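You operate a simulated robot arm through the tools that you are given. There is no shell and no other tool. Be economical: measure what you need, move in short steps, check, and stop when the job is done.

The job below is to be done with a simulated two-armed robot. You get a single attempt, and the scene is never put back.

Task
Lock the handler out and take the orange hose off its port.
Fine: main switch off, switch bolt across, blue valve shut, red valve open; at 0 psi pull the coupling and stand it in the grey holder.
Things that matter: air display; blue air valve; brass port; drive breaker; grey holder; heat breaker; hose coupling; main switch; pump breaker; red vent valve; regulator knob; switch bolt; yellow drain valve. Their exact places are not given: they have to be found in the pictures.

The check looks at the end state, three seconds after you hand in, the way a careful person would. Anything else that was tipped, shoved, dropped, spilled or broken makes it a failure.

Robot
Two 7-joint arms with fingered hands on one trunk, on a base that drives. Base frame: it is fixed to the floor where the robot stands at the start and does not move with it; the origin is under the middle of the robot, x ahead of it, y to its left, z up. Units: mm, degrees, N and s.
The left shoulder is at the start at [85, 174, 920], the right one opposite. With the tool pointing down near the work surface each hand reaches from about 100 to 740 mm from the robot's upright axis, wherever it stands, measured 20 degrees to its own side. Places, roughly: air display [1000, -100, 600]; blue air valve [1000, 100, 500]; brass port [900, -200, 500]; drive breaker [1000, 0, 700]; grey holder [900, -300, 500]; heat breaker [1000, -100, 700]; main switch [1000, 100, 700]; pump breaker [1000, -100, 700]; red vent valve [1000, 0, 500]; regulator knob [1000, 100, 600]; switch bolt [1000, 0, 600]; yellow drain valve [1000, 0, 300]. Payload 3.8 kg a hand.
The TCP of each hand is the grasp point between the finger pads, 26 mm short of the fingertips. In the tool frame z runs along the fingers and y along their closing line. Largest opening 132 mm; the body of the gripper starts 73 mm behind the TCP. The gripper is a hand of 3 fingers: y runs from the thumb to the fingers, the wrist lies at [0, 0, -224] in the tool frame, and closing takes about 1.5 s.
Orientation is that of the tool frame in the base frame, as a unit quaternion [x, y, z, w]. With the fingers straight down and closing along the base's y, the tool's x points along the base's -x, its y along +y and its z along -z.

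Tools
- The arms move only by the tool step_arm. It takes "left_commands", "right_commands" or both (then of equal length, played together; a hand with none holds still); each is text: rows parted by semicolons, each of 6 numbers parted by spaces: the shift along the base's x, y, z in units of 40 mm (1.0 is 40 mm), then the turn, a rotation vector about the base's x, y, z in units of 4 degrees (1.0 is 4 degrees). In form: dx dy dz ax ay az; .... A call has 1 to 12 rows; each row shifts and turns the commanded pose from where the row before left it. "left_grip" and "right_grip" are, for a hand that has rows, the gripper command, from -1 (fully open) to 1 (shut), values between in proportion, set as the call begins (left out, the last holds). A call with a number of a shift or a turn outside -1 to 1 is refused whole. A row lasts 0.2 s, in which the tool goes at most 50 mm and 8.6 degrees; a call with a longer step from one row to the next is refused whole, and so is a gripper value outside its range. Where a pose cannot be reached the arm comes as near as it can. A force on the tool above 40 N (or 10 N above the force at the start of the call, whichever is more), or a blocked arm, ends the call early, and 0.2 s more pass. The fingers move at their own pace (about 108 mm/s each) and stop on an object; they squeeze with about 23 N. The grip force told is the motor's: it shows also when the fingers shut on nothing. Time passes only in rows, and 0.2 s behind the last, so rows that do not move let the fingers close. It gives the time, the measured TCP pose, the force on the tool (base axes), the opening and the grip force at its end, in the units of the frame above (readings bear some noise), with the torque about the TCP (base axes, N m) and any sound that the robot's microphone picked up.
- Cameras (640 x 400 px; columns grow to the right, rows downward): "scene" is now at [166.7, 11.9, 842.6]; the picture's right is [0.11, -0.99, 0.00], its down [0.16, 0.02, -0.99] and it looks along [0.98, 0.11, 0.16] (base axes); focal length 248 px, centre (320, 200). "left" rides on the left gripper at [-62, 3, -92] in its tool frame; the picture's right is [-0.05, -1.00, 0.00], its down [0.83, -0.04, -0.56] and it looks along [0.55, -0.03, 0.83] (tool axes); focal length 230 px, centre (320, 200). "right" rides on the right gripper at [62, 3, -92] in its tool frame; the picture's right is [-0.05, 1.00, 0.00], its down [-0.83, -0.04, -0.56] and it looks along [-0.55, -0.03, 0.83] (tool axes); focal length 230 px, centre (320, 200).
- get_image(camera): a new picture of that camera. The clock stands still meanwhile.
- raise_lower(by): slides the trunk up (or, below 0, down) by that many mm; the arms and the scene camera ride with it, the base frame stays. It gives what a move gives, with no picture.
- drive_base(legs): drives the robot by 1 to 6 legs, each [ahead, left, turn to the left] in mm, mm and degrees, along the robot's own axes; the way and the turn of a leg run together, so that a leg with both is an arc; at most 1500 mm and 180 degrees a leg. The arms and the cameras ride along, it lands a little off, and it stops where it bumps. It gives what a move gives.
- hand_shape(shape, hand): the hand has 3 fingers and takes this shape, open, in about a second: jaw (thumb against the fingers, like two jaws); tri (thumb and two fingers); tip (a fingertip pinch); poke (one finger out to press); point (the index stretched); flat (the hand flat); cup (the hand cupped); fist (a fist). The gripper value then closes the fingers along that shape, each until it touches; the sizes above hold for jaw. It gives what a move gives, with no picture.
- pan_tilt(pan, tilt): turns the head with the scene camera to pan (to the left, within 60 degrees either way) and tilt (down, from -29 to 69), counted from straight ahead of the robot. It gives what a move gives.
- probe_pixels(camera, pixels): for up to 12 pixels [column, row] of the newest picture of that camera ("zoom" is the newest enlarged one), the place [x, y, z] in the base frame of the surface seen there, good to about 3 mm. The clock stands still meanwhile.
- inspect(camera, box): a new picture of the part [left, top, right, bottom] of that camera's present view, enlarged. The clock stands still meanwhile.
- finish_job(): hands the job in; it is judged then, once.

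Go step by step. Measure first, check grasps and placings, and put right what went wrong. The budget is 80 turns and 62 pictures, counting those below and the enlarged ones. Unless the task says otherwise, let go and move clear before handing in.

The tools are called by a JSON object that holds its "method" and its "body". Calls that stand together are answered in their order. step_arm: Moves the arms, as the interface text tells. Its arguments: {"type":"object","properties":{"left_commands":{"type":"string"},"left_grip":{"type":"number"},"right_commands":{"type":"string"},"right_grip":{"type":"number"}},"required":[]} The other tools are called the same way: raise_lower (by) slides the trunk up or down; hand_shape (shape, hand) gives the hand a shape; drive_base (legs) drives the base; pan_tilt (pan, tilt) turns the head that bears the scene camera; get_image (camera) takes a picture; probe_pixels (camera, pixels) gives the place of the surface under pixels of a picture; inspect (camera, box) takes an enlarged picture of a part of a camera's view; finish_job () hands the job in.

At the start:

```text
time_s: 0.0
left_ee_pos: [472.4, 310.0, 903.5]
left_tcp_rot: [0.0, 1.0, 0.0, 0.0]
left_wrist_force: [-0.5, -0.7, 0.2]
left_ft_torque: [0.02, 0.02, -0.01]
left_opening: 132.1
left_grip_force: 0.0
left_shape: jaw
right_ee_pos: [488.4, -171.4, 831.5]
right_tcp_rot: [0.0, 1.0, 0.0, 0.001]
right_wrist_force: [-0.3, -0.5, -0.4]
right_ft_torque: [0.02, 0.02, -0.06]
right_opening: 131.9
right_grip_force: 0.1
right_shape: jaw
trunk travel left (down, up): [-225.0, 257.0]
robot x, y, heading: [-1.0, -0.7, 0.2]
head pan, tilt: [6.5, -9.3]
```

scene: 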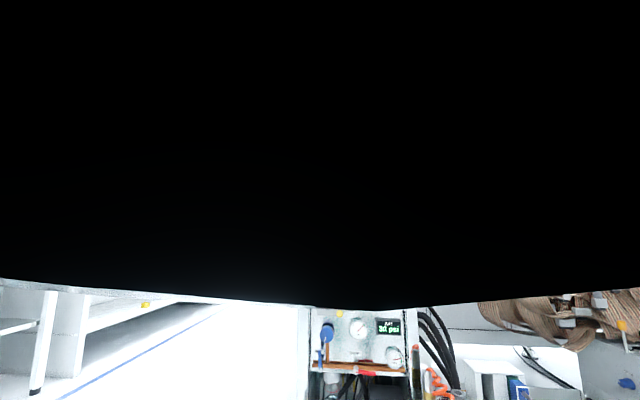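
right: 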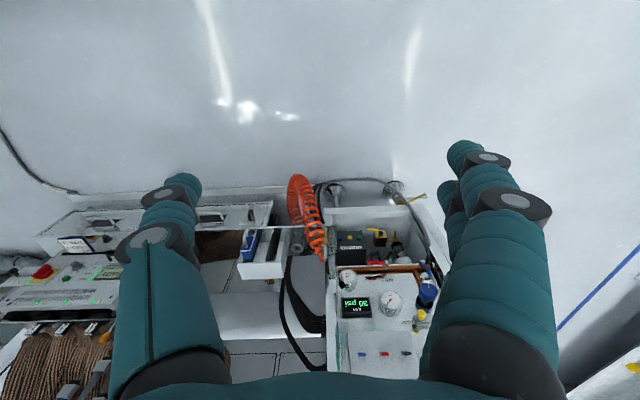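
left: 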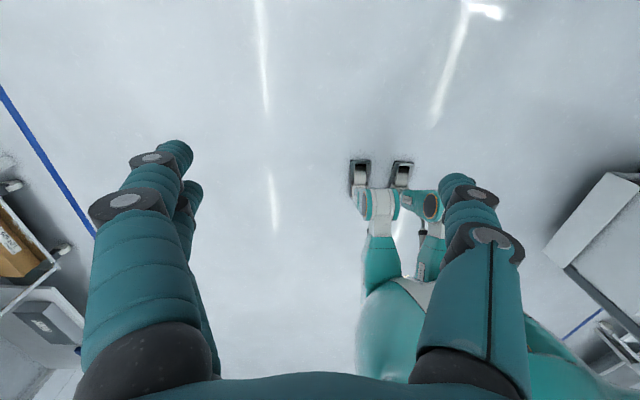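

The scene camera looks upward and shows only the top of the panel (air display around 388,327), so I tilt the head down.

{"method": "pan_tilt", "body": {"pan": 0, "tilt": 20}}

{"method": "get_image", "body": {"camera": "scene"}}

```text
time_s: 0.9
left_ee_pos: [471.6, 310.1, 903.2]
left_tcp_rot: [0.0, 1.0, 0.0, 0.0]
left_wrist_force: [-0.2, 0.2, -1.1]
left_ft_torque: [-0.01, 0.01, -0.03]
left_opening: 131.7
left_grip_force: 0.1
left_shape: jaw
right_ee_pos: [488.9, -172.2, 830.8]
right_tcp_rot: [0.0, 1.0, 0.0, 0.0]
right_wrist_force: [-0.7, 0.4, -0.9]
right_ft_torque: [0.0, 0.01, 0.0]
right_opening: 131.6
right_grip_force: 0.1
right_shape: jaw
trunk travel left (down, up): [-225.0, 257.0]
robot x, y, heading: [-2.6, -0.4, -0.1]
head pan, tilt: [0.0, 20.0]
```

```text
58 pictures are left
```

scene: 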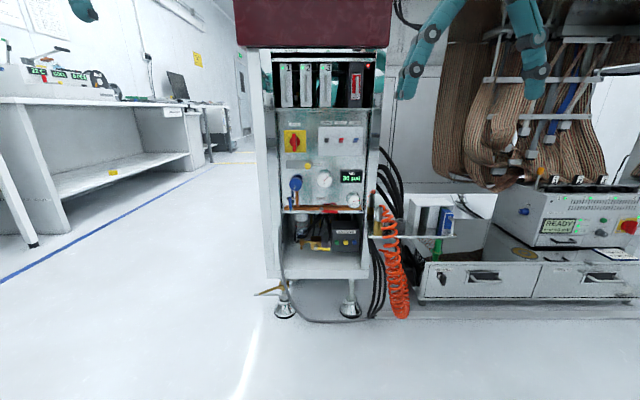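

The cabinet stands at columns 260-380, with the rotary main switch (295,141), breakers (342,141), valves and hose below. I enlarge it.

{"method": "inspect", "body": {"camera": "scene", "box": [260, 110, 380, 185]}}

{"method": "probe_pixels", "body": {"camera": "zoom", "pixels": [[100, 100], [180, 167], [430, 165], [100, 390], [480, 350], [330, 370], [250, 300], [500, 250], [400, 165], [370, 165]]}}

{"method": "inspect", "body": {"camera": "scene", "box": [270, 165, 470, 290]}}

```text
5.33 times, centred on (320, 148) of scene
```

zoom: 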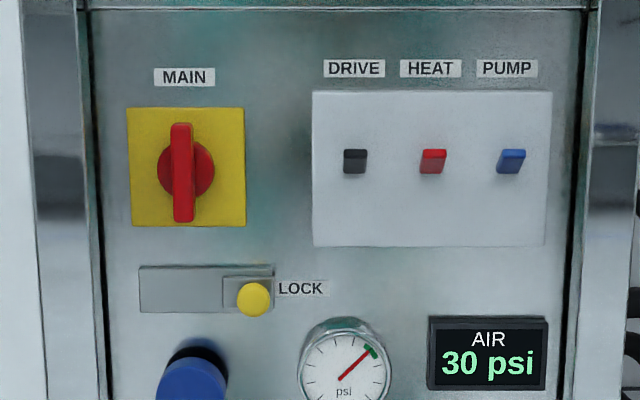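

```text
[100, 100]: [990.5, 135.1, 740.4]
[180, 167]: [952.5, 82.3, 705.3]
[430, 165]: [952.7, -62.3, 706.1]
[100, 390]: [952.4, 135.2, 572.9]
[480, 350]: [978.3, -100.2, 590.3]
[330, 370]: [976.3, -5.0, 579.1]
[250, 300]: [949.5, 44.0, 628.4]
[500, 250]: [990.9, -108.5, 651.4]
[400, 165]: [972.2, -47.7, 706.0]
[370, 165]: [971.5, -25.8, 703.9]
```

```text
3.20 times, centred on (370, 228) of scene
```

zoom: 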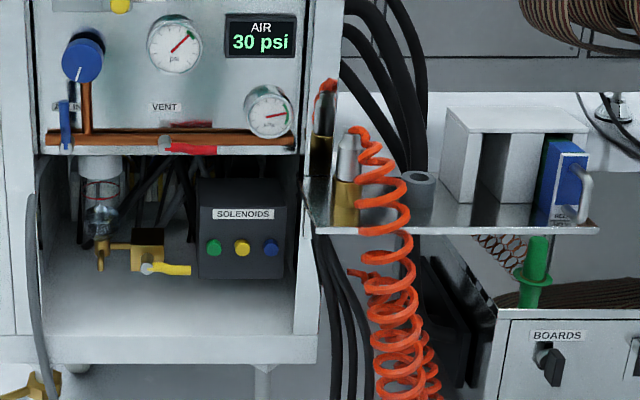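

The main handle (180,167) sticks out to x≈952, bolt knob at (252,299), and the hose shelf is at the right of the cabinet. I measure the lower parts.

{"method": "probe_pixels", "body": {"camera": "zoom", "pixels": [[65, 105], [65, 140], [85, 60], [165, 143], [208, 150], [185, 150], [347, 150], [345, 190], [345, 215], [418, 177], [402, 200], [325, 110]]}}

{"method": "inspect", "body": {"camera": "scene", "box": [280, 170, 360, 220]}}

{"method": "inspect", "body": {"camera": "scene", "box": [355, 180, 435, 230]}}

```text
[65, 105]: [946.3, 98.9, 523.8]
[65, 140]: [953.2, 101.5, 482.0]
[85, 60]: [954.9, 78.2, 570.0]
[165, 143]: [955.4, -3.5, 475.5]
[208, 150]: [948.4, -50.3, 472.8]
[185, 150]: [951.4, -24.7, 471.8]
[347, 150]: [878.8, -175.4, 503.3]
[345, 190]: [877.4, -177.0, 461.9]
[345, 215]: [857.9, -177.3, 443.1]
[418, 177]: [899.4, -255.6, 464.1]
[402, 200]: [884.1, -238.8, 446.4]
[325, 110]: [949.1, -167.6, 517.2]
```

```text
8.00 times, centred on (320, 195) of scene
```

zoom: 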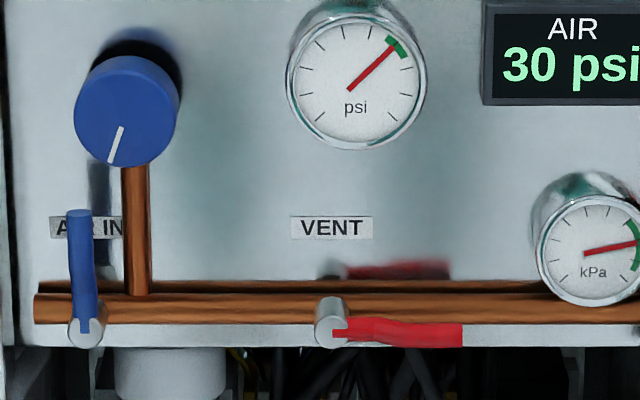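

```text
8.00 times, centred on (395, 205) of scene
```

zoom: 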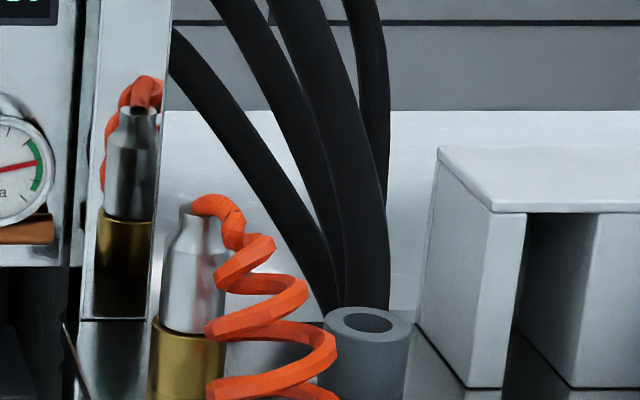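

Geometry is clear: blue handle is up (open), red handle lies to the right (shut), bolt knob at y≈44 to slide left. I drive closer and begin turning the left hand to point forward.

{"method": "drive_base", "body": {"legs": [[240, 0, 0]]}}

{"method": "step_arm", "body": {"left_commands": "0 -0.2 -0.2 0 -1 0;0 -0.2 -0.2 0 -1 0;0 -0.2 -0.2 0 -1 0;0 -0.2 -0.2 0 -1 0;0 -0.2 -0.2 0 -1 0;0 -0.2 -0.2 0 -1 0;0 -0.2 -0.2 0 -1 0;0 -0.2 -0.2 0 -1 0;0 -0.2 -0.2 0 -1 0;0 -0.2 -0.2 0 -1 0;0 -0.2 -0.2 0 -1 0"}}

{"method": "step_arm", "body": {"left_commands": "0 -0.3 -0.2 0 -1 0;0 -0.3 -0.2 0 -1 0;0 -0.3 -0.2 0 -1 0;0 -0.3 -0.2 0 -1 0;0 -0.3 -0.2 0 -1 0;0 -0.3 -0.2 0 -1 0;0 -0.3 -0.2 0 -1 0;0 -0.3 -0.2 0 -1 0;0 -0.3 -0.2 0 -1 0;0 -0.3 -0.2 0 -1 0;0 -0.3 -0.2 0 -1 0;0 0 0 0 -0.5 0"}}

{"method": "get_image", "body": {"camera": "scene"}}

{"method": "get_image", "body": {"camera": "left"}}

```text
time_s: 2.7
left_ee_pos: [713.6, 312.3, 902.0]
left_tcp_rot: [-0.003, 1.0, 0.0, 0.001]
left_wrist_force: [0.0, -0.4, -0.7]
left_ft_torque: [0.01, 0.01, -0.01]
left_opening: 131.8
left_grip_force: 0.1
left_shape: jaw
right_ee_pos: [732.7, -169.0, 830.6]
right_tcp_rot: [-0.001, 1.0, 0.0, 0.001]
right_wrist_force: [-0.1, -1.6, -0.5]
right_ft_torque: [-0.01, -0.01, 0.0]
right_opening: 131.9
right_grip_force: 0.0
right_shape: jaw
trunk travel left (down, up): [-225.0, 257.0]
robot x, y, heading: [243.2, -0.4, 0.3]
head pan, tilt: [0.0, 20.0]
```

```text
time_s: 5.1
left_ee_pos: [744.1, 209.5, 829.8]
left_tcp_rot: [-0.004, 0.927, -0.002, 0.375]
left_wrist_force: [0.6, -1.1, 0.2]
left_ft_torque: [0.03, 0.0, -0.04]
left_opening: 131.9
left_grip_force: 0.0
left_shape: jaw
left hand out of reach, approached as far as the arm can: row 10, 11
right_ee_pos: [733.1, -168.7, 831.8]
right_tcp_rot: [-0.003, 1.0, 0.0, 0.001]
right_wrist_force: [-0.3, -0.5, -0.5]
right_ft_torque: [0.01, -0.03, -0.02]
right_opening: 131.8
right_grip_force: 0.1
right_shape: jaw
trunk travel left (down, up): [-225.0, 257.0]
robot x, y, heading: [243.4, -1.2, 0.4]
head pan, tilt: [0.0, 20.0]
```

```text
time_s: 7.7
left_ee_pos: [788.6, 159.3, 777.8]
left_tcp_rot: [0.007, 0.852, -0.006, 0.523]
left_wrist_force: [0.2, -0.4, 0.5]
left_ft_torque: [-0.01, -0.03, 0.01]
left_opening: 132.0
left_grip_force: 0.0
left_shape: jaw
left hand out of reach, approached as far as the arm can: row 1, 2, 3, 4, 5, 6, 7, 8, 9, 10, 11, 12
right_ee_pos: [732.8, -168.4, 832.7]
right_tcp_rot: [-0.002, 1.0, -0.001, 0.001]
right_wrist_force: [-0.3, -0.1, -0.5]
right_ft_torque: [0.01, 0.04, -0.01]
right_opening: 132.3
right_grip_force: 0.1
right_shape: jaw
trunk travel left (down, up): [-225.0, 257.0]
robot x, y, heading: [242.1, -2.3, 0.2]
head pan, tilt: [0.0, 20.0]
```

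```text
53 pictures are left
```

scene: 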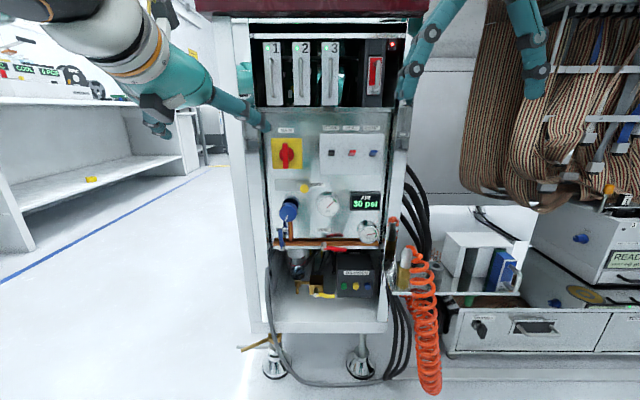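

```text
52 pictures are left
```

left: 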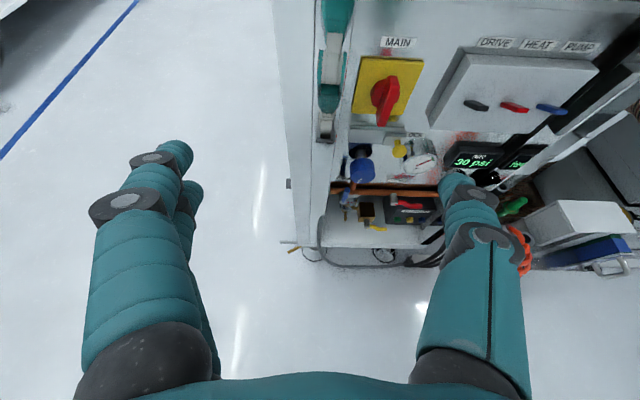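

The left hand was too near the shoulder to level out; I move it forward (still 60 mm shy of the switch) to let it straighten.

{"method": "step_arm", "body": {"left_commands": "0.5 0 0 0 0 0;0.5 0 0 0 0 0;0.5 0 0 0 0 0;0 0 0 0 0 0;0 0 0 0 0 0"}}

```text
time_s: 8.9
left_ee_pos: [848.0, 162.3, 779.6]
left_tcp_rot: [0.0, 0.849, -0.002, 0.528]
left_wrist_force: [-0.8, 0.0, 1.5]
left_ft_torque: [0.02, -0.04, -0.01]
left_opening: 132.0
left_grip_force: 0.1
left_shape: jaw
right_ee_pos: [731.5, -168.1, 831.6]
right_tcp_rot: [-0.002, 1.0, 0.001, 0.001]
right_wrist_force: [-0.5, 0.6, 0.2]
right_ft_torque: [0.0, 0.0, 0.02]
right_opening: 131.8
right_grip_force: 0.1
right_shape: jaw
trunk travel left (down, up): [-225.0, 257.0]
robot x, y, heading: [240.8, 0.3, 0.2]
head pan, tilt: [0.0, 20.0]
```

Each call starts from the measured pose; 26° remain. I finish levelling while moving in front of the switch.

{"method": "step_arm", "body": {"left_commands": "0.05 -0.28 -0.26 0 -0.95 0;0.05 -0.28 -0.26 0 -0.95 0;0.05 -0.28 -0.26 0 -0.95 0;0.05 -0.28 -0.26 0 -0.95 0;0.05 -0.28 -0.26 0 -0.95 0;0.05 -0.28 -0.26 0 -0.95 0;0.05 -0.28 -0.26 0 -0.85 0;0 0 0 0 0 0"}}

{"method": "get_image", "body": {"camera": "left"}}

```text
time_s: 10.7
left_ee_pos: [845.5, 147.9, 777.8]
left_tcp_rot: [0.008, 0.846, -0.009, 0.533]
left_wrist_force: [0.0, -0.8, -0.1]
left_ft_torque: [0.02, -0.01, 0.01]
left_opening: 132.1
left_grip_force: 0.0
left_shape: jaw
left hand out of reach, approached as far as the arm can: row 1, 2, 3, 4, 5, 6, 7
right_ee_pos: [731.5, -168.9, 831.2]
right_tcp_rot: [-0.003, 1.0, -0.001, 0.001]
right_wrist_force: [-0.9, -0.1, 0.3]
right_ft_torque: [0.0, 0.02, 0.02]
right_opening: 132.0
right_grip_force: 0.0
right_shape: jaw
trunk travel left (down, up): [-225.0, 257.0]
robot x, y, heading: [240.5, 1.2, 0.6]
head pan, tilt: [0.0, 20.0]
```

```text
51 pictures are left
```

left: 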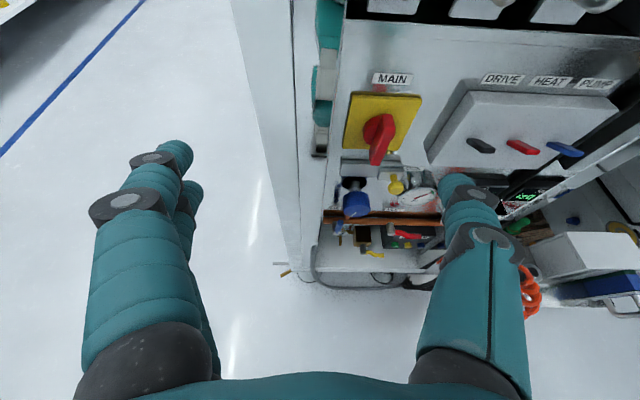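

The level pose hits a wrist limit with the arm so folded and the shoulder high. I back off and lower the trunk so that the shoulder is about level with the panel, then try again.

{"method": "drive_base", "body": {"legs": [[-130, 0, 0]]}}

{"method": "raise_lower", "body": {"by": -160}}

{"method": "step_arm", "body": {"left_commands": "0.4 -0.2 0.2 0 -1 0;0.4 -0.2 0.2 0 -1 0;0.4 -0.2 0.2 0 -1 0;0.4 -0.2 0.2 0 -1 0;0.4 -0.2 0.2 0 -1 0;0.4 -0.2 0.2 0 -1 0;0.4 -0.2 0.2 0 -0.5 0;0 0 0 0 0 0"}}

```text
time_s: 12.0
left_ee_pos: [719.4, 147.2, 776.5]
left_tcp_rot: [0.007, 0.846, -0.007, 0.533]
left_wrist_force: [0.2, -0.3, 0.5]
left_ft_torque: [0.0, 0.02, -0.04]
left_opening: 132.1
left_grip_force: 0.1
left_shape: jaw
right_ee_pos: [603.4, -168.9, 831.9]
right_tcp_rot: [-0.004, 1.0, 0.0, 0.001]
right_wrist_force: [-0.6, 0.4, -0.9]
right_ft_torque: [0.0, -0.02, 0.03]
right_opening: 131.9
right_grip_force: 0.1
right_shape: jaw
trunk travel left (down, up): [-225.0, 257.0]
robot x, y, heading: [114.0, -0.7, 0.3]
head pan, tilt: [0.0, 20.0]
```

```text
time_s: 13.8
left_ee_pos: [718.7, 147.1, 618.3]
left_tcp_rot: [0.007, 0.846, -0.008, 0.533]
left_wrist_force: [0.0, -0.3, -0.1]
left_ft_torque: [0.0, 0.02, 0.03]
left_opening: 131.9
left_grip_force: 0.1
left_shape: jaw
right_ee_pos: [604.9, -169.8, 671.4]
right_tcp_rot: [-0.003, 1.0, -0.001, 0.001]
right_wrist_force: [-1.1, 0.0, -0.6]
right_ft_torque: [0.0, -0.03, -0.01]
right_opening: 131.6
right_grip_force: 0.1
right_shape: jaw
trunk travel left (down, up): [-65.0, 417.0]
robot x, y, heading: [113.6, -0.1, 0.3]
head pan, tilt: [0.0, 20.0]
```

```text
time_s: 15.6
left_ee_pos: [814.9, 68.2, 655.0]
left_tcp_rot: [0.007, 0.706, -0.005, 0.708]
left_wrist_force: [0.3, 0.5, 0.1]
left_ft_torque: [-0.03, -0.02, -0.02]
left_opening: 132.0
left_grip_force: 0.0
left_shape: jaw
left hand out of reach, approached as far as the arm can: row 1, 2, 3, 4, 5, 6
right_ee_pos: [603.9, -169.4, 671.0]
right_tcp_rot: [-0.004, 1.0, 0.001, 0.001]
right_wrist_force: [0.3, -0.8, -0.7]
right_ft_torque: [-0.02, -0.04, 0.01]
right_opening: 131.7
right_grip_force: 0.0
right_shape: jaw
trunk travel left (down, up): [-65.0, 417.0]
robot x, y, heading: [117.4, 1.1, 0.4]
head pan, tilt: [0.0, 20.0]
```

The hand is now level. I go in front of the main switch (stay short of it) and look with the hand camera.

{"method": "step_arm", "body": {"left_commands": "0.2 0.2 0.5 0 0 0;0.2 0.2 0.5 0 0 0;0.2 0 0.2 0 0 0;0.2 0 0.1 0 0 0;0 0 0 0 0 0"}}

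{"method": "get_image", "body": {"camera": "left"}}

{"method": "get_image", "body": {"camera": "scene"}}

```text
time_s: 16.8
left_ee_pos: [851.4, 64.0, 675.9]
left_tcp_rot: [0.007, 0.705, -0.004, 0.709]
left_wrist_force: [-0.2, -0.5, 0.1]
left_ft_torque: [0.03, 0.02, -0.03]
left_opening: 132.1
left_grip_force: 0.1
left_shape: jaw
left hand out of reach, approached as far as the arm can: row 1, 2, 3
right_ee_pos: [604.4, -169.6, 671.6]
right_tcp_rot: [-0.004, 1.0, 0.001, 0.001]
right_wrist_force: [0.1, -0.1, 0.1]
right_ft_torque: [0.04, 0.01, -0.05]
right_opening: 132.0
right_grip_force: 0.1
right_shape: jaw
trunk travel left (down, up): [-65.0, 417.0]
robot x, y, heading: [109.1, 1.1, 0.6]
head pan, tilt: [0.0, 20.0]
```

```text
50 pictures are left
```

left: 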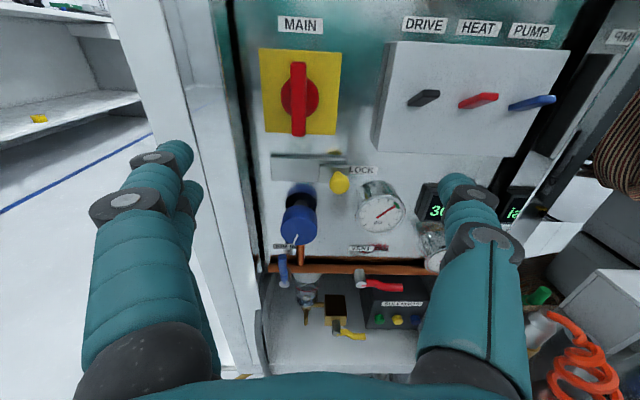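

```text
49 pictures are left
```

scene: 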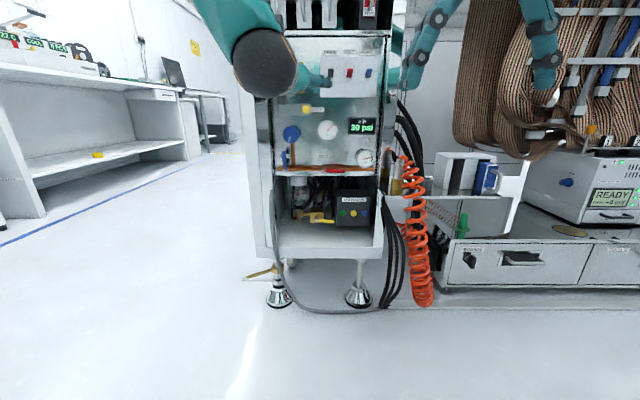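

Partly limited again; I try the remaining offset (up and left) once more while going slightly forward.

{"method": "step_arm", "body": {"left_commands": "0.2 0.1 0.2 0 0 0;0.2 0.1 0.2 0 0 0;0 0.1 0.2 0 0 0;0 0.1 0.2 0 0 0;0 0 0 0 0 0;0 0 0 0 0 0"}}

```text
time_s: 18.2
left_ee_pos: [876.7, 62.9, 686.3]
left_tcp_rot: [0.007, 0.705, -0.004, 0.709]
left_wrist_force: [0.6, 0.2, 1.1]
left_ft_torque: [0.01, 0.02, 0.03]
left_opening: 131.6
left_grip_force: 0.0
left_shape: jaw
left hand out of reach, approached as far as the arm can: row 1, 2, 3, 4
right_ee_pos: [603.7, -168.9, 671.6]
right_tcp_rot: [-0.003, 1.0, -0.001, 0.001]
right_wrist_force: [-0.2, -0.2, -0.6]
right_ft_torque: [-0.02, 0.02, -0.01]
right_opening: 132.1
right_grip_force: 0.1
right_shape: jaw
trunk travel left (down, up): [-65.0, 417.0]
robot x, y, heading: [114.0, -2.9, 0.5]
head pan, tilt: [0.0, 20.0]
```

Y and z are stuck at a joint limit, but base and trunk can supply those. First I test whether the roll about x is free, both ways.

{"method": "step_arm", "body": {"left_commands": "0 0 0 -1 0 0;0 0 0 -1 0 0;0 0 0 -1 0 0;0 0 0 -1 0 0;0 0 0 -1 0 0;0 0 0 -1 0 0;0 0 0 -1 0 0;0 0 0 -1 0 0;0 0 0 -1 0 0;0 0 0 -1 0 0;0 0 0 0 0 0"}}

```text
time_s: 20.6
left_ee_pos: [877.6, 63.3, 686.8]
left_tcp_rot: [-0.235, 0.66, -0.246, 0.67]
left_wrist_force: [0.1, 0.0, -0.8]
left_ft_torque: [0.02, 0.0, 0.0]
left_opening: 131.8
left_grip_force: 0.1
left_shape: jaw
right_ee_pos: [604.3, -169.0, 671.6]
right_tcp_rot: [-0.004, 1.0, 0.001, 0.001]
right_wrist_force: [-0.8, 1.0, -0.1]
right_ft_torque: [0.0, -0.02, 0.01]
right_opening: 131.8
right_grip_force: 0.1
right_shape: jaw
trunk travel left (down, up): [-65.0, 417.0]
robot x, y, heading: [112.3, 0.5, 0.4]
head pan, tilt: [0.0, 20.0]
```

Roll counter-clockwise goes freely. I test the rest of it (to −90°).

{"method": "step_arm", "body": {"left_commands": "0 0.1 0.1 -1 0 0;0 0.1 0.1 -1 0 0;0 0.1 0.1 -1 0 0;0 0.1 0.1 -1 0 0;0 0.05 0.1 -1 0 0;0 0 0 -1 0 0;0 0 0 -1 0 0;0 0 0 -1 0 0;0 0 0 -1 0 0;0 0 0 -1 0 0;0 0 0 -1 0 0;0 0 0 -1 0 0"}}

{"method": "get_image", "body": {"camera": "left"}}

```text
time_s: 23.2
left_ee_pos: [883.8, 67.5, 693.8]
left_tcp_rot: [-0.487, 0.502, -0.494, 0.517]
left_wrist_force: [0.4, 0.3, 0.6]
left_ft_torque: [-0.03, 0.0, -0.03]
left_opening: 132.0
left_grip_force: 0.0
left_shape: jaw
left hand out of reach, approached as far as the arm can: row 2, 3, 4, 5
right_ee_pos: [604.1, -169.4, 671.2]
right_tcp_rot: [-0.003, 1.0, 0.0, 0.0]
right_wrist_force: [0.1, 0.1, 0.7]
right_ft_torque: [0.04, 0.01, -0.02]
right_opening: 132.1
right_grip_force: 0.0
right_shape: jaw
trunk travel left (down, up): [-65.0, 417.0]
robot x, y, heading: [116.7, 0.9, 0.1]
head pan, tilt: [0.0, 20.0]
```

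```text
48 pictures are left
```

left: 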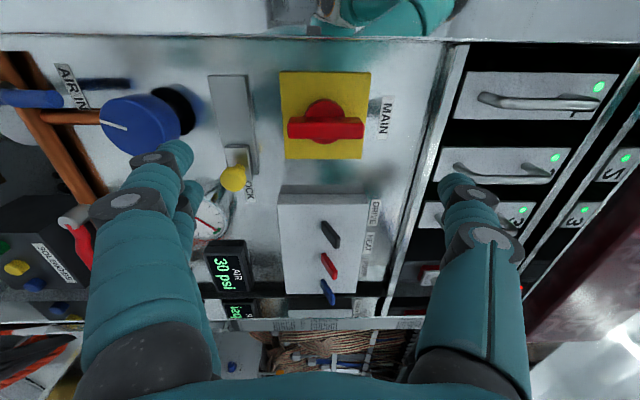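

Roll range suffices. I shift the base left and the trunk up a little, then roll back to upright with the fingers partly closed.

{"method": "drive_base", "body": {"legs": [[0, 18, 0]]}}

{"method": "raise_lower", "body": {"by": 15}}

{"method": "step_arm", "body": {"left_commands": "0 0 0 1 0 0;0 0 0 1 0 0;0 0 0 1 0 0;0 0 0 1 0 0;0 0 0 1 0 0;0 0 0 1 0 0;0 0 0 1 0 0;0 0 0 1 0 0;0 0 0 1 0 0;0 0 0 1 0 0;0 0 0 1 0 0", "left_grip": 0.1}}

{"method": "step_arm", "body": {"left_commands": "0 0 0 1 0 0;0 0 0 1 0 0;0 0 0 1 0 0;0 0 0 1 0 0;0 0 0 1 0 0;0 0 0 1 0 0;0 0 0 1 0 0;0 0 0 1 0 0;0 0 0 1 0 0;0 0 0 1 0 0;0 0 0 1 0 0;0 0 0 0 0 0"}}

```text
time_s: 24.0
left_ee_pos: [882.8, 87.8, 693.9]
left_tcp_rot: [-0.486, 0.502, -0.495, 0.516]
left_wrist_force: [0.0, -0.3, 0.4]
left_ft_torque: [0.0, 0.01, -0.01]
left_opening: 132.1
left_grip_force: 0.1
left_shape: jaw
right_ee_pos: [604.4, -151.2, 671.2]
right_tcp_rot: [-0.004, 1.0, 0.0, 0.001]
right_wrist_force: [-0.4, 0.1, -0.2]
right_ft_torque: [-0.01, -0.03, -0.01]
right_opening: 132.0
right_grip_force: 0.0
right_shape: jaw
trunk travel left (down, up): [-65.0, 417.0]
robot x, y, heading: [114.3, 17.9, 0.5]
head pan, tilt: [0.0, 20.0]
```

```text
time_s: 24.6
left_ee_pos: [884.8, 86.2, 708.9]
left_tcp_rot: [-0.487, 0.503, -0.493, 0.516]
left_wrist_force: [0.2, 0.2, -0.2]
left_ft_torque: [-0.02, -0.02, -0.03]
left_opening: 131.9
left_grip_force: 0.1
left_shape: jaw
right_ee_pos: [604.9, -151.6, 686.2]
right_tcp_rot: [-0.004, 1.0, 0.0, 0.0]
right_wrist_force: [-0.3, -0.8, -0.4]
right_ft_torque: [0.0, -0.01, -0.01]
right_opening: 131.8
right_grip_force: 0.2
right_shape: jaw
trunk travel left (down, up): [-80.0, 402.0]
robot x, y, heading: [116.3, 19.7, 0.3]
head pan, tilt: [0.0, 20.0]
```

```text
time_s: 27.0
left_ee_pos: [882.9, 85.7, 710.4]
left_tcp_rot: [-0.258, 0.652, -0.267, 0.661]
left_wrist_force: [0.7, -0.3, 0.1]
left_ft_torque: [0.03, -0.02, 0.02]
left_opening: 60.0
left_grip_force: 0.2
left_shape: jaw
right_ee_pos: [603.1, -151.6, 687.1]
right_tcp_rot: [-0.003, 1.0, 0.001, 0.001]
right_wrist_force: [0.0, -0.1, -0.4]
right_ft_torque: [-0.01, 0.03, 0.02]
right_opening: 131.8
right_grip_force: 0.0
right_shape: jaw
trunk travel left (down, up): [-80.0, 402.0]
robot x, y, heading: [114.7, 19.2, 0.7]
head pan, tilt: [0.0, 20.0]
```

```text
time_s: 29.6
left_ee_pos: [883.1, 83.4, 708.9]
left_tcp_rot: [0.007, 0.706, -0.003, 0.709]
left_wrist_force: [-1.0, 0.0, 0.3]
left_ft_torque: [-0.01, -0.01, -0.02]
left_opening: 60.2
left_grip_force: 0.1
left_shape: jaw
left hand out of reach, approached as far as the arm can: row 4
right_ee_pos: [604.3, -151.2, 685.9]
right_tcp_rot: [-0.004, 1.0, 0.0, 0.001]
right_wrist_force: [-0.2, -1.3, -0.7]
right_ft_torque: [0.02, -0.02, 0.0]
right_opening: 131.9
right_grip_force: 0.0
right_shape: jaw
trunk travel left (down, up): [-80.0, 402.0]
robot x, y, heading: [111.3, 17.1, 0.4]
head pan, tilt: [0.0, 20.0]
```

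TCP is at (883,83,709), lined up with the handle (952,82,705). I advance 58 mm and check.

{"method": "step_arm", "body": {"left_commands": "0.4 0 -0.1 0 0 0;0.4 0 0 0 0 0;0.35 0 0 0 0 0;0.3 0 0 0 0 0;0 0 0 0 0 0"}}

{"method": "get_image", "body": {"camera": "left"}}

```text
time_s: 30.8
left_ee_pos: [942.1, 78.2, 707.4]
left_tcp_rot: [0.007, 0.706, -0.003, 0.708]
left_wrist_force: [-0.2, 0.1, -0.8]
left_ft_torque: [0.04, -0.05, -0.01]
left_opening: 60.1
left_grip_force: 0.0
left_shape: jaw
left hand out of reach, approached as far as the arm can: row 1, 4
right_ee_pos: [603.7, -151.8, 687.0]
right_tcp_rot: [-0.003, 1.0, 0.001, 0.002]
right_wrist_force: [0.8, -0.3, 0.5]
right_ft_torque: [0.0, -0.02, -0.02]
right_opening: 132.0
right_grip_force: 0.2
right_shape: jaw
trunk travel left (down, up): [-80.0, 402.0]
robot x, y, heading: [112.7, 20.4, 0.3]
head pan, tilt: [0.0, 20.0]
```

```text
47 pictures are left
```

left: 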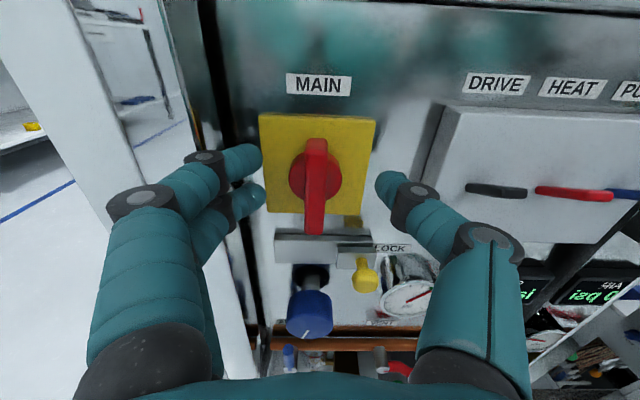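

Fingers stand on both sides of the handle. I shut the fingers on it.

{"method": "step_arm", "body": {"left_commands": "0 0.05 0 0 0 0;0 0 0 0 0 0;0 0 0 0 0 0;0 0 0 0 0 0;0 0 0 0 0 0;0 0 0 0 0 0;0 0 0 0 0 0;0 0 0 0 0 0", "left_grip": 0.85}}

{"method": "get_image", "body": {"camera": "left"}}

```text
time_s: 32.6
left_ee_pos: [941.7, 79.3, 708.1]
left_tcp_rot: [0.006, 0.706, -0.002, 0.708]
left_wrist_force: [-1.9, 3.0, -1.9]
left_ft_torque: [0.04, 0.03, 0.05]
left_opening: 10.7
left_grip_force: 0.0
left_shape: jaw
right_ee_pos: [604.6, -150.8, 687.0]
right_tcp_rot: [-0.003, 1.0, 0.0, 0.001]
right_wrist_force: [0.6, 0.4, -0.1]
right_ft_torque: [0.01, 0.01, 0.02]
right_opening: 132.3
right_grip_force: 0.1
right_shape: jaw
trunk travel left (down, up): [-80.0, 402.0]
robot x, y, heading: [116.4, 17.5, -0.0]
head pan, tilt: [0.0, 20.0]
```

```text
46 pictures are left
```

left: 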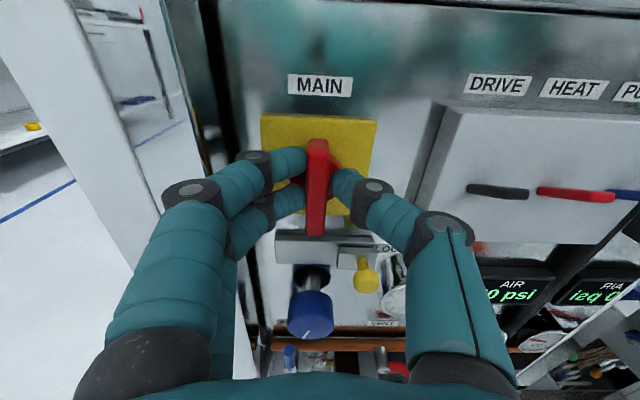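

The fingers meet the handle from both sides. I grip fully and turn counter-clockwise 24° first.

{"method": "step_arm", "body": {"left_commands": "0 0 0 0 0 0;0 0 0 0 0 0;0 0 0 -1 0 0;0 0 0 -1 0 0;0 0 0 -1 0 0;0 0 0 -1 0 0;0 0 0 -1 0 0;0 0 0 -1 0 0;0 0 0 0 0 0", "left_grip": 1}}

{"method": "inspect", "body": {"camera": "left", "box": [160, 60, 480, 260]}}

```text
time_s: 34.6
left_ee_pos: [941.0, 79.3, 709.7]
left_tcp_rot: [-0.142, 0.688, -0.149, 0.695]
left_wrist_force: [3.9, 9.8, -1.3]
left_ft_torque: [0.18, 0.07, 0.26]
left_opening: 6.5
left_grip_force: 23.2
left_shape: jaw
right_ee_pos: [605.6, -150.0, 686.2]
right_tcp_rot: [-0.004, 1.0, -0.002, 0.0]
right_wrist_force: [0.0, 0.8, -0.1]
right_ft_torque: [0.01, -0.01, -0.08]
right_opening: 132.1
right_grip_force: 0.0
right_shape: jaw
trunk travel left (down, up): [-80.0, 402.0]
robot x, y, heading: [115.7, 19.4, 0.4]
head pan, tilt: [0.0, 20.0]
```

```text
2.00 times, centred on (320, 160) of left
```

zoom: 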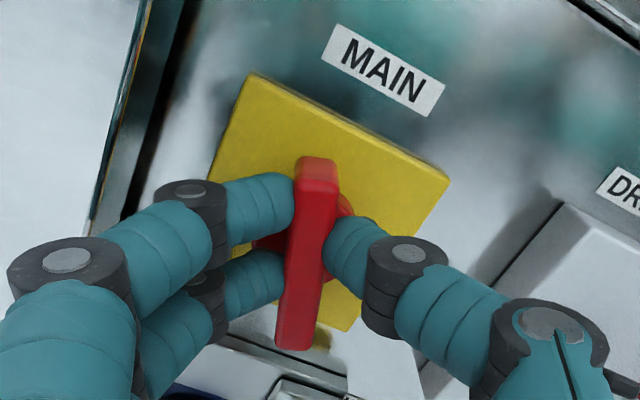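

The handle turns with the hand (plate is skewed relative to it), with little torque. I carry on toward 90°.

{"method": "step_arm", "body": {"left_commands": "0 0 0 -1 0 0;0 0 0 -1 0 0;0 0 0 -1 0 0;0 0 0 -1 0 0;0 0 0 -1 0 0;0 0 0 -1 0 0;0 0 0 -1 0 0;0 0 0 -1 0 0"}}

{"method": "step_arm", "body": {"left_commands": "0 0 0 -1 0 0;0 0 0 -1 0 0;0 0 0 -1 0 0;0 0 0 -1 0 0;0 0 0 -1 0 0;0 0 0 -1 0 0;0 0 0 -1 0 0;0 0 0 -1 0 0;0 0 0 -1 0 0;0 0 0 0 0 0"}}

{"method": "inspect", "body": {"camera": "left", "box": [160, 60, 480, 260]}}

```text
time_s: 36.4
left_ee_pos: [941.9, 83.2, 708.4]
left_tcp_rot: [-0.33, 0.618, -0.334, 0.631]
left_wrist_force: [-0.2, 22.9, 0.3]
left_ft_torque: [0.31, 0.14, 0.42]
left_opening: 6.5
left_grip_force: 23.2
left_shape: jaw
right_ee_pos: [604.1, -149.3, 686.0]
right_tcp_rot: [-0.003, 1.0, -0.001, 0.001]
right_wrist_force: [-0.6, -0.1, -1.0]
right_ft_torque: [0.02, 0.01, -0.01]
right_opening: 131.9
right_grip_force: 0.2
right_shape: jaw
trunk travel left (down, up): [-80.0, 402.0]
robot x, y, heading: [115.1, 16.8, 0.2]
head pan, tilt: [0.0, 20.0]
```

```text
time_s: 38.6
left_ee_pos: [941.2, 87.2, 704.7]
left_tcp_rot: [0.509, -0.484, 0.508, -0.5]
left_wrist_force: [-6.4, 29.8, -12.2]
left_ft_torque: [0.25, 0.33, 0.5]
left_opening: 6.9
left_grip_force: 23.1
left_shape: jaw
right_ee_pos: [603.7, -148.9, 686.9]
right_tcp_rot: [-0.003, 1.0, -0.001, 0.001]
right_wrist_force: [0.5, 0.1, 0.9]
right_ft_torque: [-0.01, 0.01, 0.01]
right_opening: 131.6
right_grip_force: 0.1
right_shape: jaw
trunk travel left (down, up): [-80.0, 402.0]
robot x, y, heading: [115.4, 17.6, 0.4]
head pan, tilt: [0.0, 20.0]
```

```text
2.00 times, centred on (320, 160) of left
```

zoom: 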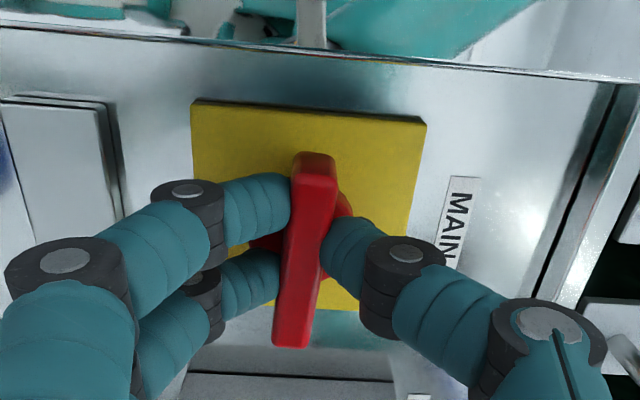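

The handle is now about horizontal with respect to the plate. I open the fingers, back off and look.

{"method": "step_arm", "body": {"left_commands": "0 0 0 0 0 0;0 0 0 0 0 0;0 0 0 0 0 0;0 0 0 0 0 0;-0.5 0 0 0 0 0;-0.5 0 0 0 0 0;-0.5 0 0 0 0 0;-0.5 0 0 0 0 0;0 0 0 0 0 0", "left_grip": 0}}

{"method": "get_image", "body": {"camera": "left"}}

```text
time_s: 40.6
left_ee_pos: [859.8, 80.6, 708.6]
left_tcp_rot: [0.504, -0.484, 0.512, -0.5]
left_wrist_force: [0.6, -0.2, -0.7]
left_ft_torque: [0.01, 0.01, -0.01]
left_opening: 65.5
left_grip_force: 0.0
left_shape: jaw
right_ee_pos: [604.1, -150.8, 686.3]
right_tcp_rot: [-0.004, 1.0, -0.001, 0.001]
right_wrist_force: [0.3, -0.2, 0.4]
right_ft_torque: [-0.03, 0.0, 0.02]
right_opening: 132.1
right_grip_force: 0.0
right_shape: jaw
trunk travel left (down, up): [-80.0, 402.0]
robot x, y, heading: [114.8, 17.5, 0.2]
head pan, tilt: [0.0, 20.0]
```

```text
43 pictures are left
```

left: 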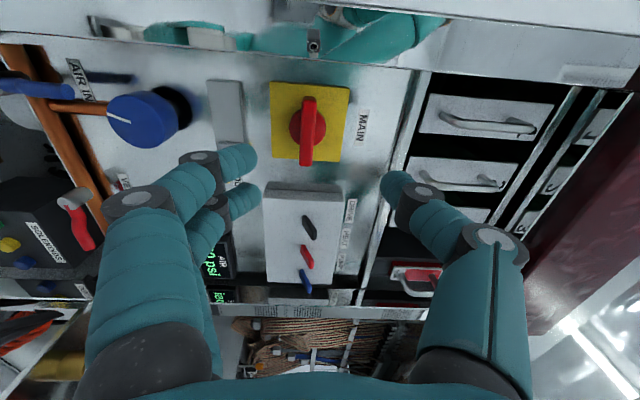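

Handle is horizontal and the tray LEDs went dark, so main is off. Next the bolt: I lower the trunk, roll the hand upright again and line up with the yellow knob (949,44,628).

{"method": "raise_lower", "body": {"by": -65}}

{"method": "step_arm", "body": {"left_commands": "0 -0.1 -0.05 1 0 0;0 -0.1 -0.05 1 0 0;0 -0.1 -0.05 1 0 0;0 -0.1 -0.05 1 0 0;0 -0.1 -0.05 1 0 0;0 -0.1 -0.05 1 0 0;0 -0.1 -0.05 1 0 0;0 -0.1 -0.05 1 0 0;0 0 0 1 0 0;0 0 0 1 0 0;0 0 0 1 0 0", "left_grip": 0.15}}

{"method": "step_arm", "body": {"left_commands": "0 0 0 1 0 0;0 0 0 1 0 0;0 0 0 1 0 0;0 0 0 1 0 0;0 0 0 1 0 0;0 0 0 1 0 0;0 0 0 1 0 0;0 0 0 1 0 0;0 0 0 1 0 0;0 0 0 1 0 0;0 0 0 1 0 0;0 0 0 0.4 0 0"}}

{"method": "get_image", "body": {"camera": "left"}}

{"method": "probe_pixels", "body": {"camera": "left", "pixels": [[320, 200]]}}

```text
time_s: 41.7
left_ee_pos: [859.4, 80.8, 644.1]
left_tcp_rot: [0.503, -0.485, 0.511, -0.5]
left_wrist_force: [0.2, -0.6, -0.4]
left_ft_torque: [-0.01, -0.01, 0.01]
left_opening: 65.4
left_grip_force: 0.0
left_shape: jaw
right_ee_pos: [602.8, -150.1, 621.7]
right_tcp_rot: [-0.003, 1.0, 0.0, 0.001]
right_wrist_force: [0.1, 0.3, 0.4]
right_ft_torque: [-0.01, 0.01, -0.02]
right_opening: 132.0
right_grip_force: 0.2
right_shape: jaw
trunk travel left (down, up): [-15.0, 467.0]
robot x, y, heading: [111.3, 20.4, 0.4]
head pan, tilt: [0.0, 20.0]
```

```text
time_s: 44.1
left_ee_pos: [861.3, 47.8, 627.6]
left_tcp_rot: [-0.28, 0.642, -0.291, 0.652]
left_wrist_force: [0.4, -0.7, 0.5]
left_ft_torque: [-0.02, -0.01, 0.0]
left_opening: 56.7
left_grip_force: 0.0
left_shape: jaw
right_ee_pos: [605.2, -151.3, 620.5]
right_tcp_rot: [-0.003, 1.0, -0.001, 0.001]
right_wrist_force: [-0.8, -0.3, -0.5]
right_ft_torque: [-0.01, -0.02, 0.02]
right_opening: 131.7
right_grip_force: 0.0
right_shape: jaw
trunk travel left (down, up): [-15.0, 467.0]
robot x, y, heading: [112.3, 17.3, 0.5]
head pan, tilt: [0.0, 20.0]
```

```text
time_s: 46.7
left_ee_pos: [860.2, 47.3, 628.0]
left_tcp_rot: [-0.005, 0.704, -0.02, 0.71]
left_wrist_force: [-0.6, -1.3, -0.1]
left_ft_torque: [0.02, 0.0, -0.03]
left_opening: 56.6
left_grip_force: 0.0
left_shape: jaw
right_ee_pos: [604.2, -151.3, 621.2]
right_tcp_rot: [-0.004, 1.0, 0.0, 0.0]
right_wrist_force: [0.4, 0.2, -0.4]
right_ft_torque: [0.0, 0.01, -0.03]
right_opening: 131.8
right_grip_force: 0.2
right_shape: jaw
trunk travel left (down, up): [-15.0, 467.0]
robot x, y, heading: [114.6, 15.8, 0.5]
head pan, tilt: [0.0, 20.0]
```

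```text
42 pictures are left
```

left: 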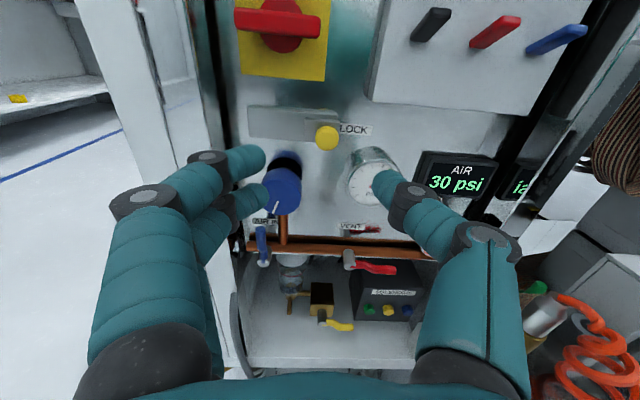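

```text
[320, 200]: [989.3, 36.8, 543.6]
```

Knob at (327,138); I measure it and the regulator before moving in.

{"method": "probe_pixels", "body": {"camera": "left", "pixels": [[327, 138], [285, 172], [285, 190], [290, 163], [320, 115], [370, 160], [262, 120], [345, 110]]}}

```text
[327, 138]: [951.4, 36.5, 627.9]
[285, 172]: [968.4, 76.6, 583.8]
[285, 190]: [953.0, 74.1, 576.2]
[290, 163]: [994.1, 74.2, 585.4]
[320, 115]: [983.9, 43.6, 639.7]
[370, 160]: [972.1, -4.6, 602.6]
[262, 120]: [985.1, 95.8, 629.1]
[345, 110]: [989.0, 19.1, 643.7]
```

Knob front x≈951, y≈36–44, z 628; regulator top is at z≈586, clear of the fingers at z 632. I go in and close.

{"method": "step_arm", "body": {"left_commands": "0.5 -0.15 0.1 0 0 0;0.5 0 0 0 0 0;0.5 0 0 0 0 0;0.4 0 0 0 0 0;0.2 0 0 0 0 0;0 0 0 0 0 0"}}

{"method": "step_arm", "body": {"left_commands": "0 0 0 0 0 0;0 0 0 0 0 0;0 0 0 0 0 0;0 0 0 0 0 0;0 0 0 0 0 0;0 0 0 0 0 0", "left_grip": 1}}

{"method": "inspect", "body": {"camera": "left", "box": [160, 60, 480, 260]}}

```text
time_s: 48.1
left_ee_pos: [945.9, 42.6, 631.3]
left_tcp_rot: [-0.005, 0.704, -0.021, 0.71]
left_wrist_force: [0.0, 0.5, -0.2]
left_ft_torque: [0.01, 0.0, 0.02]
left_opening: 56.7
left_grip_force: 0.1
left_shape: jaw
right_ee_pos: [604.0, -151.3, 621.5]
right_tcp_rot: [-0.004, 1.0, 0.001, 0.001]
right_wrist_force: [0.3, 0.2, -0.1]
right_ft_torque: [-0.03, 0.03, 0.01]
right_opening: 132.0
right_grip_force: 0.1
right_shape: jaw
trunk travel left (down, up): [-15.0, 467.0]
robot x, y, heading: [113.0, 18.4, 0.6]
head pan, tilt: [0.0, 20.0]
```

```text
time_s: 49.5
left_ee_pos: [944.5, 44.2, 632.1]
left_tcp_rot: [-0.006, 0.704, -0.021, 0.71]
left_wrist_force: [5.9, -0.3, 1.2]
left_ft_torque: [0.09, -0.03, 0.01]
left_opening: 4.1
left_grip_force: 23.5
left_shape: jaw
right_ee_pos: [604.2, -149.6, 619.8]
right_tcp_rot: [-0.003, 1.0, 0.0, 0.001]
right_wrist_force: [-0.1, 0.0, -0.1]
right_ft_torque: [-0.02, 0.0, -0.01]
right_opening: 131.8
right_grip_force: 0.0
right_shape: jaw
trunk travel left (down, up): [-15.0, 467.0]
robot x, y, heading: [115.4, 21.8, 0.3]
head pan, tilt: [0.0, 20.0]
```

```text
2.00 times, centred on (320, 160) of left
```

zoom: 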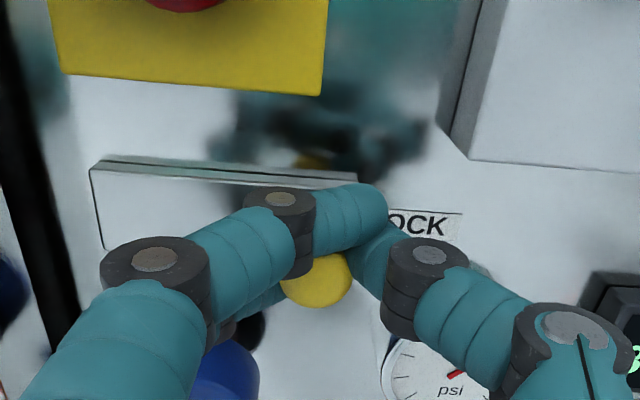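

The knob is caged with the thumb on its right side. I slide left.

{"method": "step_arm", "body": {"left_commands": "0 0.25 0 0 0 0;0 0.25 0 0 0 0;0 0.25 0 0 0 0;0 0.25 0 0 0 0;0 0.2 0 0 0 0;0 0.2 0 0 0 0;0 0 0 0 0 0"}}

{"method": "inspect", "body": {"camera": "left", "box": [160, 60, 480, 260]}}

```text
time_s: 51.1
left_ee_pos: [943.6, 74.4, 643.7]
left_tcp_rot: [-0.01, 0.704, -0.017, 0.71]
left_wrist_force: [-0.2, 0.7, 2.0]
left_ft_torque: [0.0, -0.01, 0.02]
left_opening: 0.5
left_grip_force: 23.4
left_shape: jaw
left hand out of reach, approached as far as the arm can: row 4, 5, 6
right_ee_pos: [604.6, -150.1, 621.7]
right_tcp_rot: [-0.003, 1.0, 0.0, 0.0]
right_wrist_force: [0.5, 0.5, 0.5]
right_ft_torque: [-0.02, 0.0, -0.03]
right_opening: 131.8
right_grip_force: 0.0
right_shape: jaw
trunk travel left (down, up): [-15.0, 467.0]
robot x, y, heading: [115.9, 18.4, 0.3]
head pan, tilt: [0.0, 20.0]
```

```text
2.00 times, centred on (320, 160) of left
```

zoom: 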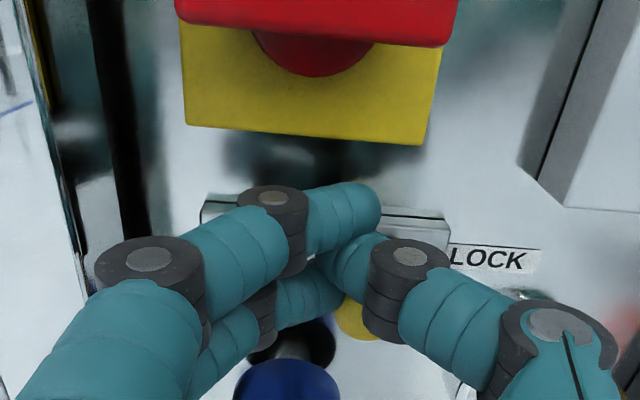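

The hand drifted up at its reach limit and slipped off the knob. I open, back off and look; the base must shift left.

{"method": "step_arm", "body": {"left_commands": "-0.5 0 0.1 0 0 0;-0.5 0 0 0 0 0;-0.5 0 0 0 0 0;0 0 0 0 0 0"}}

{"method": "drive_base", "body": {"legs": [[0, 45, 0]]}}

{"method": "get_image", "body": {"camera": "left"}}

```text
time_s: 52.1
left_ee_pos: [884.3, 72.7, 644.0]
left_tcp_rot: [-0.009, 0.705, -0.018, 0.709]
left_wrist_force: [0.3, 0.1, 0.6]
left_ft_torque: [-0.02, -0.01, -0.01]
left_opening: 0.3
left_grip_force: 22.3
left_shape: jaw
right_ee_pos: [604.1, -151.3, 621.4]
right_tcp_rot: [-0.003, 1.0, 0.0, 0.001]
right_wrist_force: [-0.2, 0.0, -0.5]
right_ft_torque: [0.0, 0.02, -0.01]
right_opening: 132.0
right_grip_force: 0.1
right_shape: jaw
trunk travel left (down, up): [-15.0, 467.0]
robot x, y, heading: [115.5, 16.2, 0.1]
head pan, tilt: [0.0, 20.0]
```

```text
time_s: 53.0
left_ee_pos: [885.1, 116.5, 644.9]
left_tcp_rot: [-0.008, 0.705, -0.019, 0.709]
left_wrist_force: [0.2, -0.4, -0.2]
left_ft_torque: [0.0, -0.01, -0.02]
left_opening: 0.5
left_grip_force: 23.3
left_shape: jaw
right_ee_pos: [603.1, -105.7, 621.0]
right_tcp_rot: [-0.003, 1.0, -0.001, 0.0]
right_wrist_force: [-0.3, -0.3, 0.1]
right_ft_torque: [-0.01, 0.03, 0.02]
right_opening: 131.8
right_grip_force: 0.1
right_shape: jaw
trunk travel left (down, up): [-15.0, 467.0]
robot x, y, heading: [113.2, 61.2, 0.4]
head pan, tilt: [0.0, 20.0]
```

```text
39 pictures are left
```

left: 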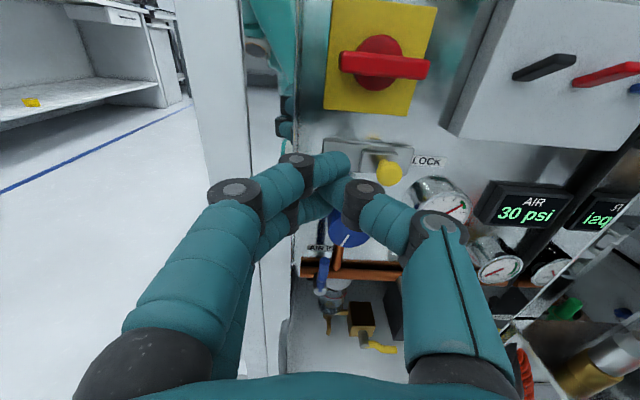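

The knob (390,172) moved partly. I measure its present place.

{"method": "probe_pixels", "body": {"camera": "left", "pixels": [[388, 170], [392, 180], [340, 160], [403, 152], [345, 235], [330, 140]]}}

```text
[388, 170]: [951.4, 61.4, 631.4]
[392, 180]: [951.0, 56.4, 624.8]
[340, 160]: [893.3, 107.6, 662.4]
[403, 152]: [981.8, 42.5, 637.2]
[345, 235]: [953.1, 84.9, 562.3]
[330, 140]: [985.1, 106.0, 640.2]
```

Knob is at (951,59,627); travel end should be about y≈93. I go back over it at z 626 and pinch.

{"method": "step_arm", "body": {"left_commands": "0 -0.5 -0.2 0 0 0;0 -0.5 -0.2 0 0 0;0 -0.4 0 0 0 0;0 0 0 0 0 0;0 0 0 0 0 0", "left_grip": 0.15}}

{"method": "step_arm", "body": {"left_commands": "0.5 0 -0.05 0 0 0;0.5 0 0 0 0 0;0.45 0 0 0 0 0;0 0 0 0 0 0"}}

{"method": "get_image", "body": {"camera": "left"}}

```text
time_s: 54.2
left_ee_pos: [884.5, 61.0, 629.2]
left_tcp_rot: [-0.008, 0.705, -0.018, 0.709]
left_wrist_force: [1.0, -0.2, -0.3]
left_ft_torque: [0.01, 0.03, 0.0]
left_opening: 55.8
left_grip_force: 0.0
left_shape: jaw
right_ee_pos: [604.0, -105.4, 621.3]
right_tcp_rot: [-0.003, 1.0, 0.0, 0.001]
right_wrist_force: [-0.2, -0.2, 0.1]
right_ft_torque: [-0.01, -0.01, 0.0]
right_opening: 131.8
right_grip_force: 0.0
right_shape: jaw
trunk travel left (down, up): [-15.0, 467.0]
robot x, y, heading: [114.2, 61.1, 0.2]
head pan, tilt: [0.0, 20.0]
```

```text
time_s: 55.2
left_ee_pos: [943.6, 60.9, 627.6]
left_tcp_rot: [-0.009, 0.705, -0.018, 0.709]
left_wrist_force: [-0.3, -0.5, 0.2]
left_ft_torque: [0.0, -0.02, 0.01]
left_opening: 55.8
left_grip_force: 0.1
left_shape: jaw
right_ee_pos: [604.0, -106.8, 621.2]
right_tcp_rot: [-0.004, 1.0, -0.001, 0.001]
right_wrist_force: [1.0, 0.6, 0.1]
right_ft_torque: [-0.02, 0.01, 0.0]
right_opening: 131.9
right_grip_force: 0.1
right_shape: jaw
trunk travel left (down, up): [-15.0, 467.0]
robot x, y, heading: [112.1, 65.1, 0.6]
head pan, tilt: [0.0, 20.0]
```

```text
38 pictures are left
```

left: 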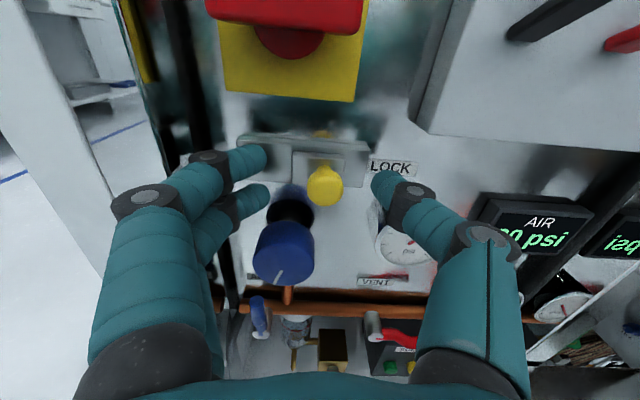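

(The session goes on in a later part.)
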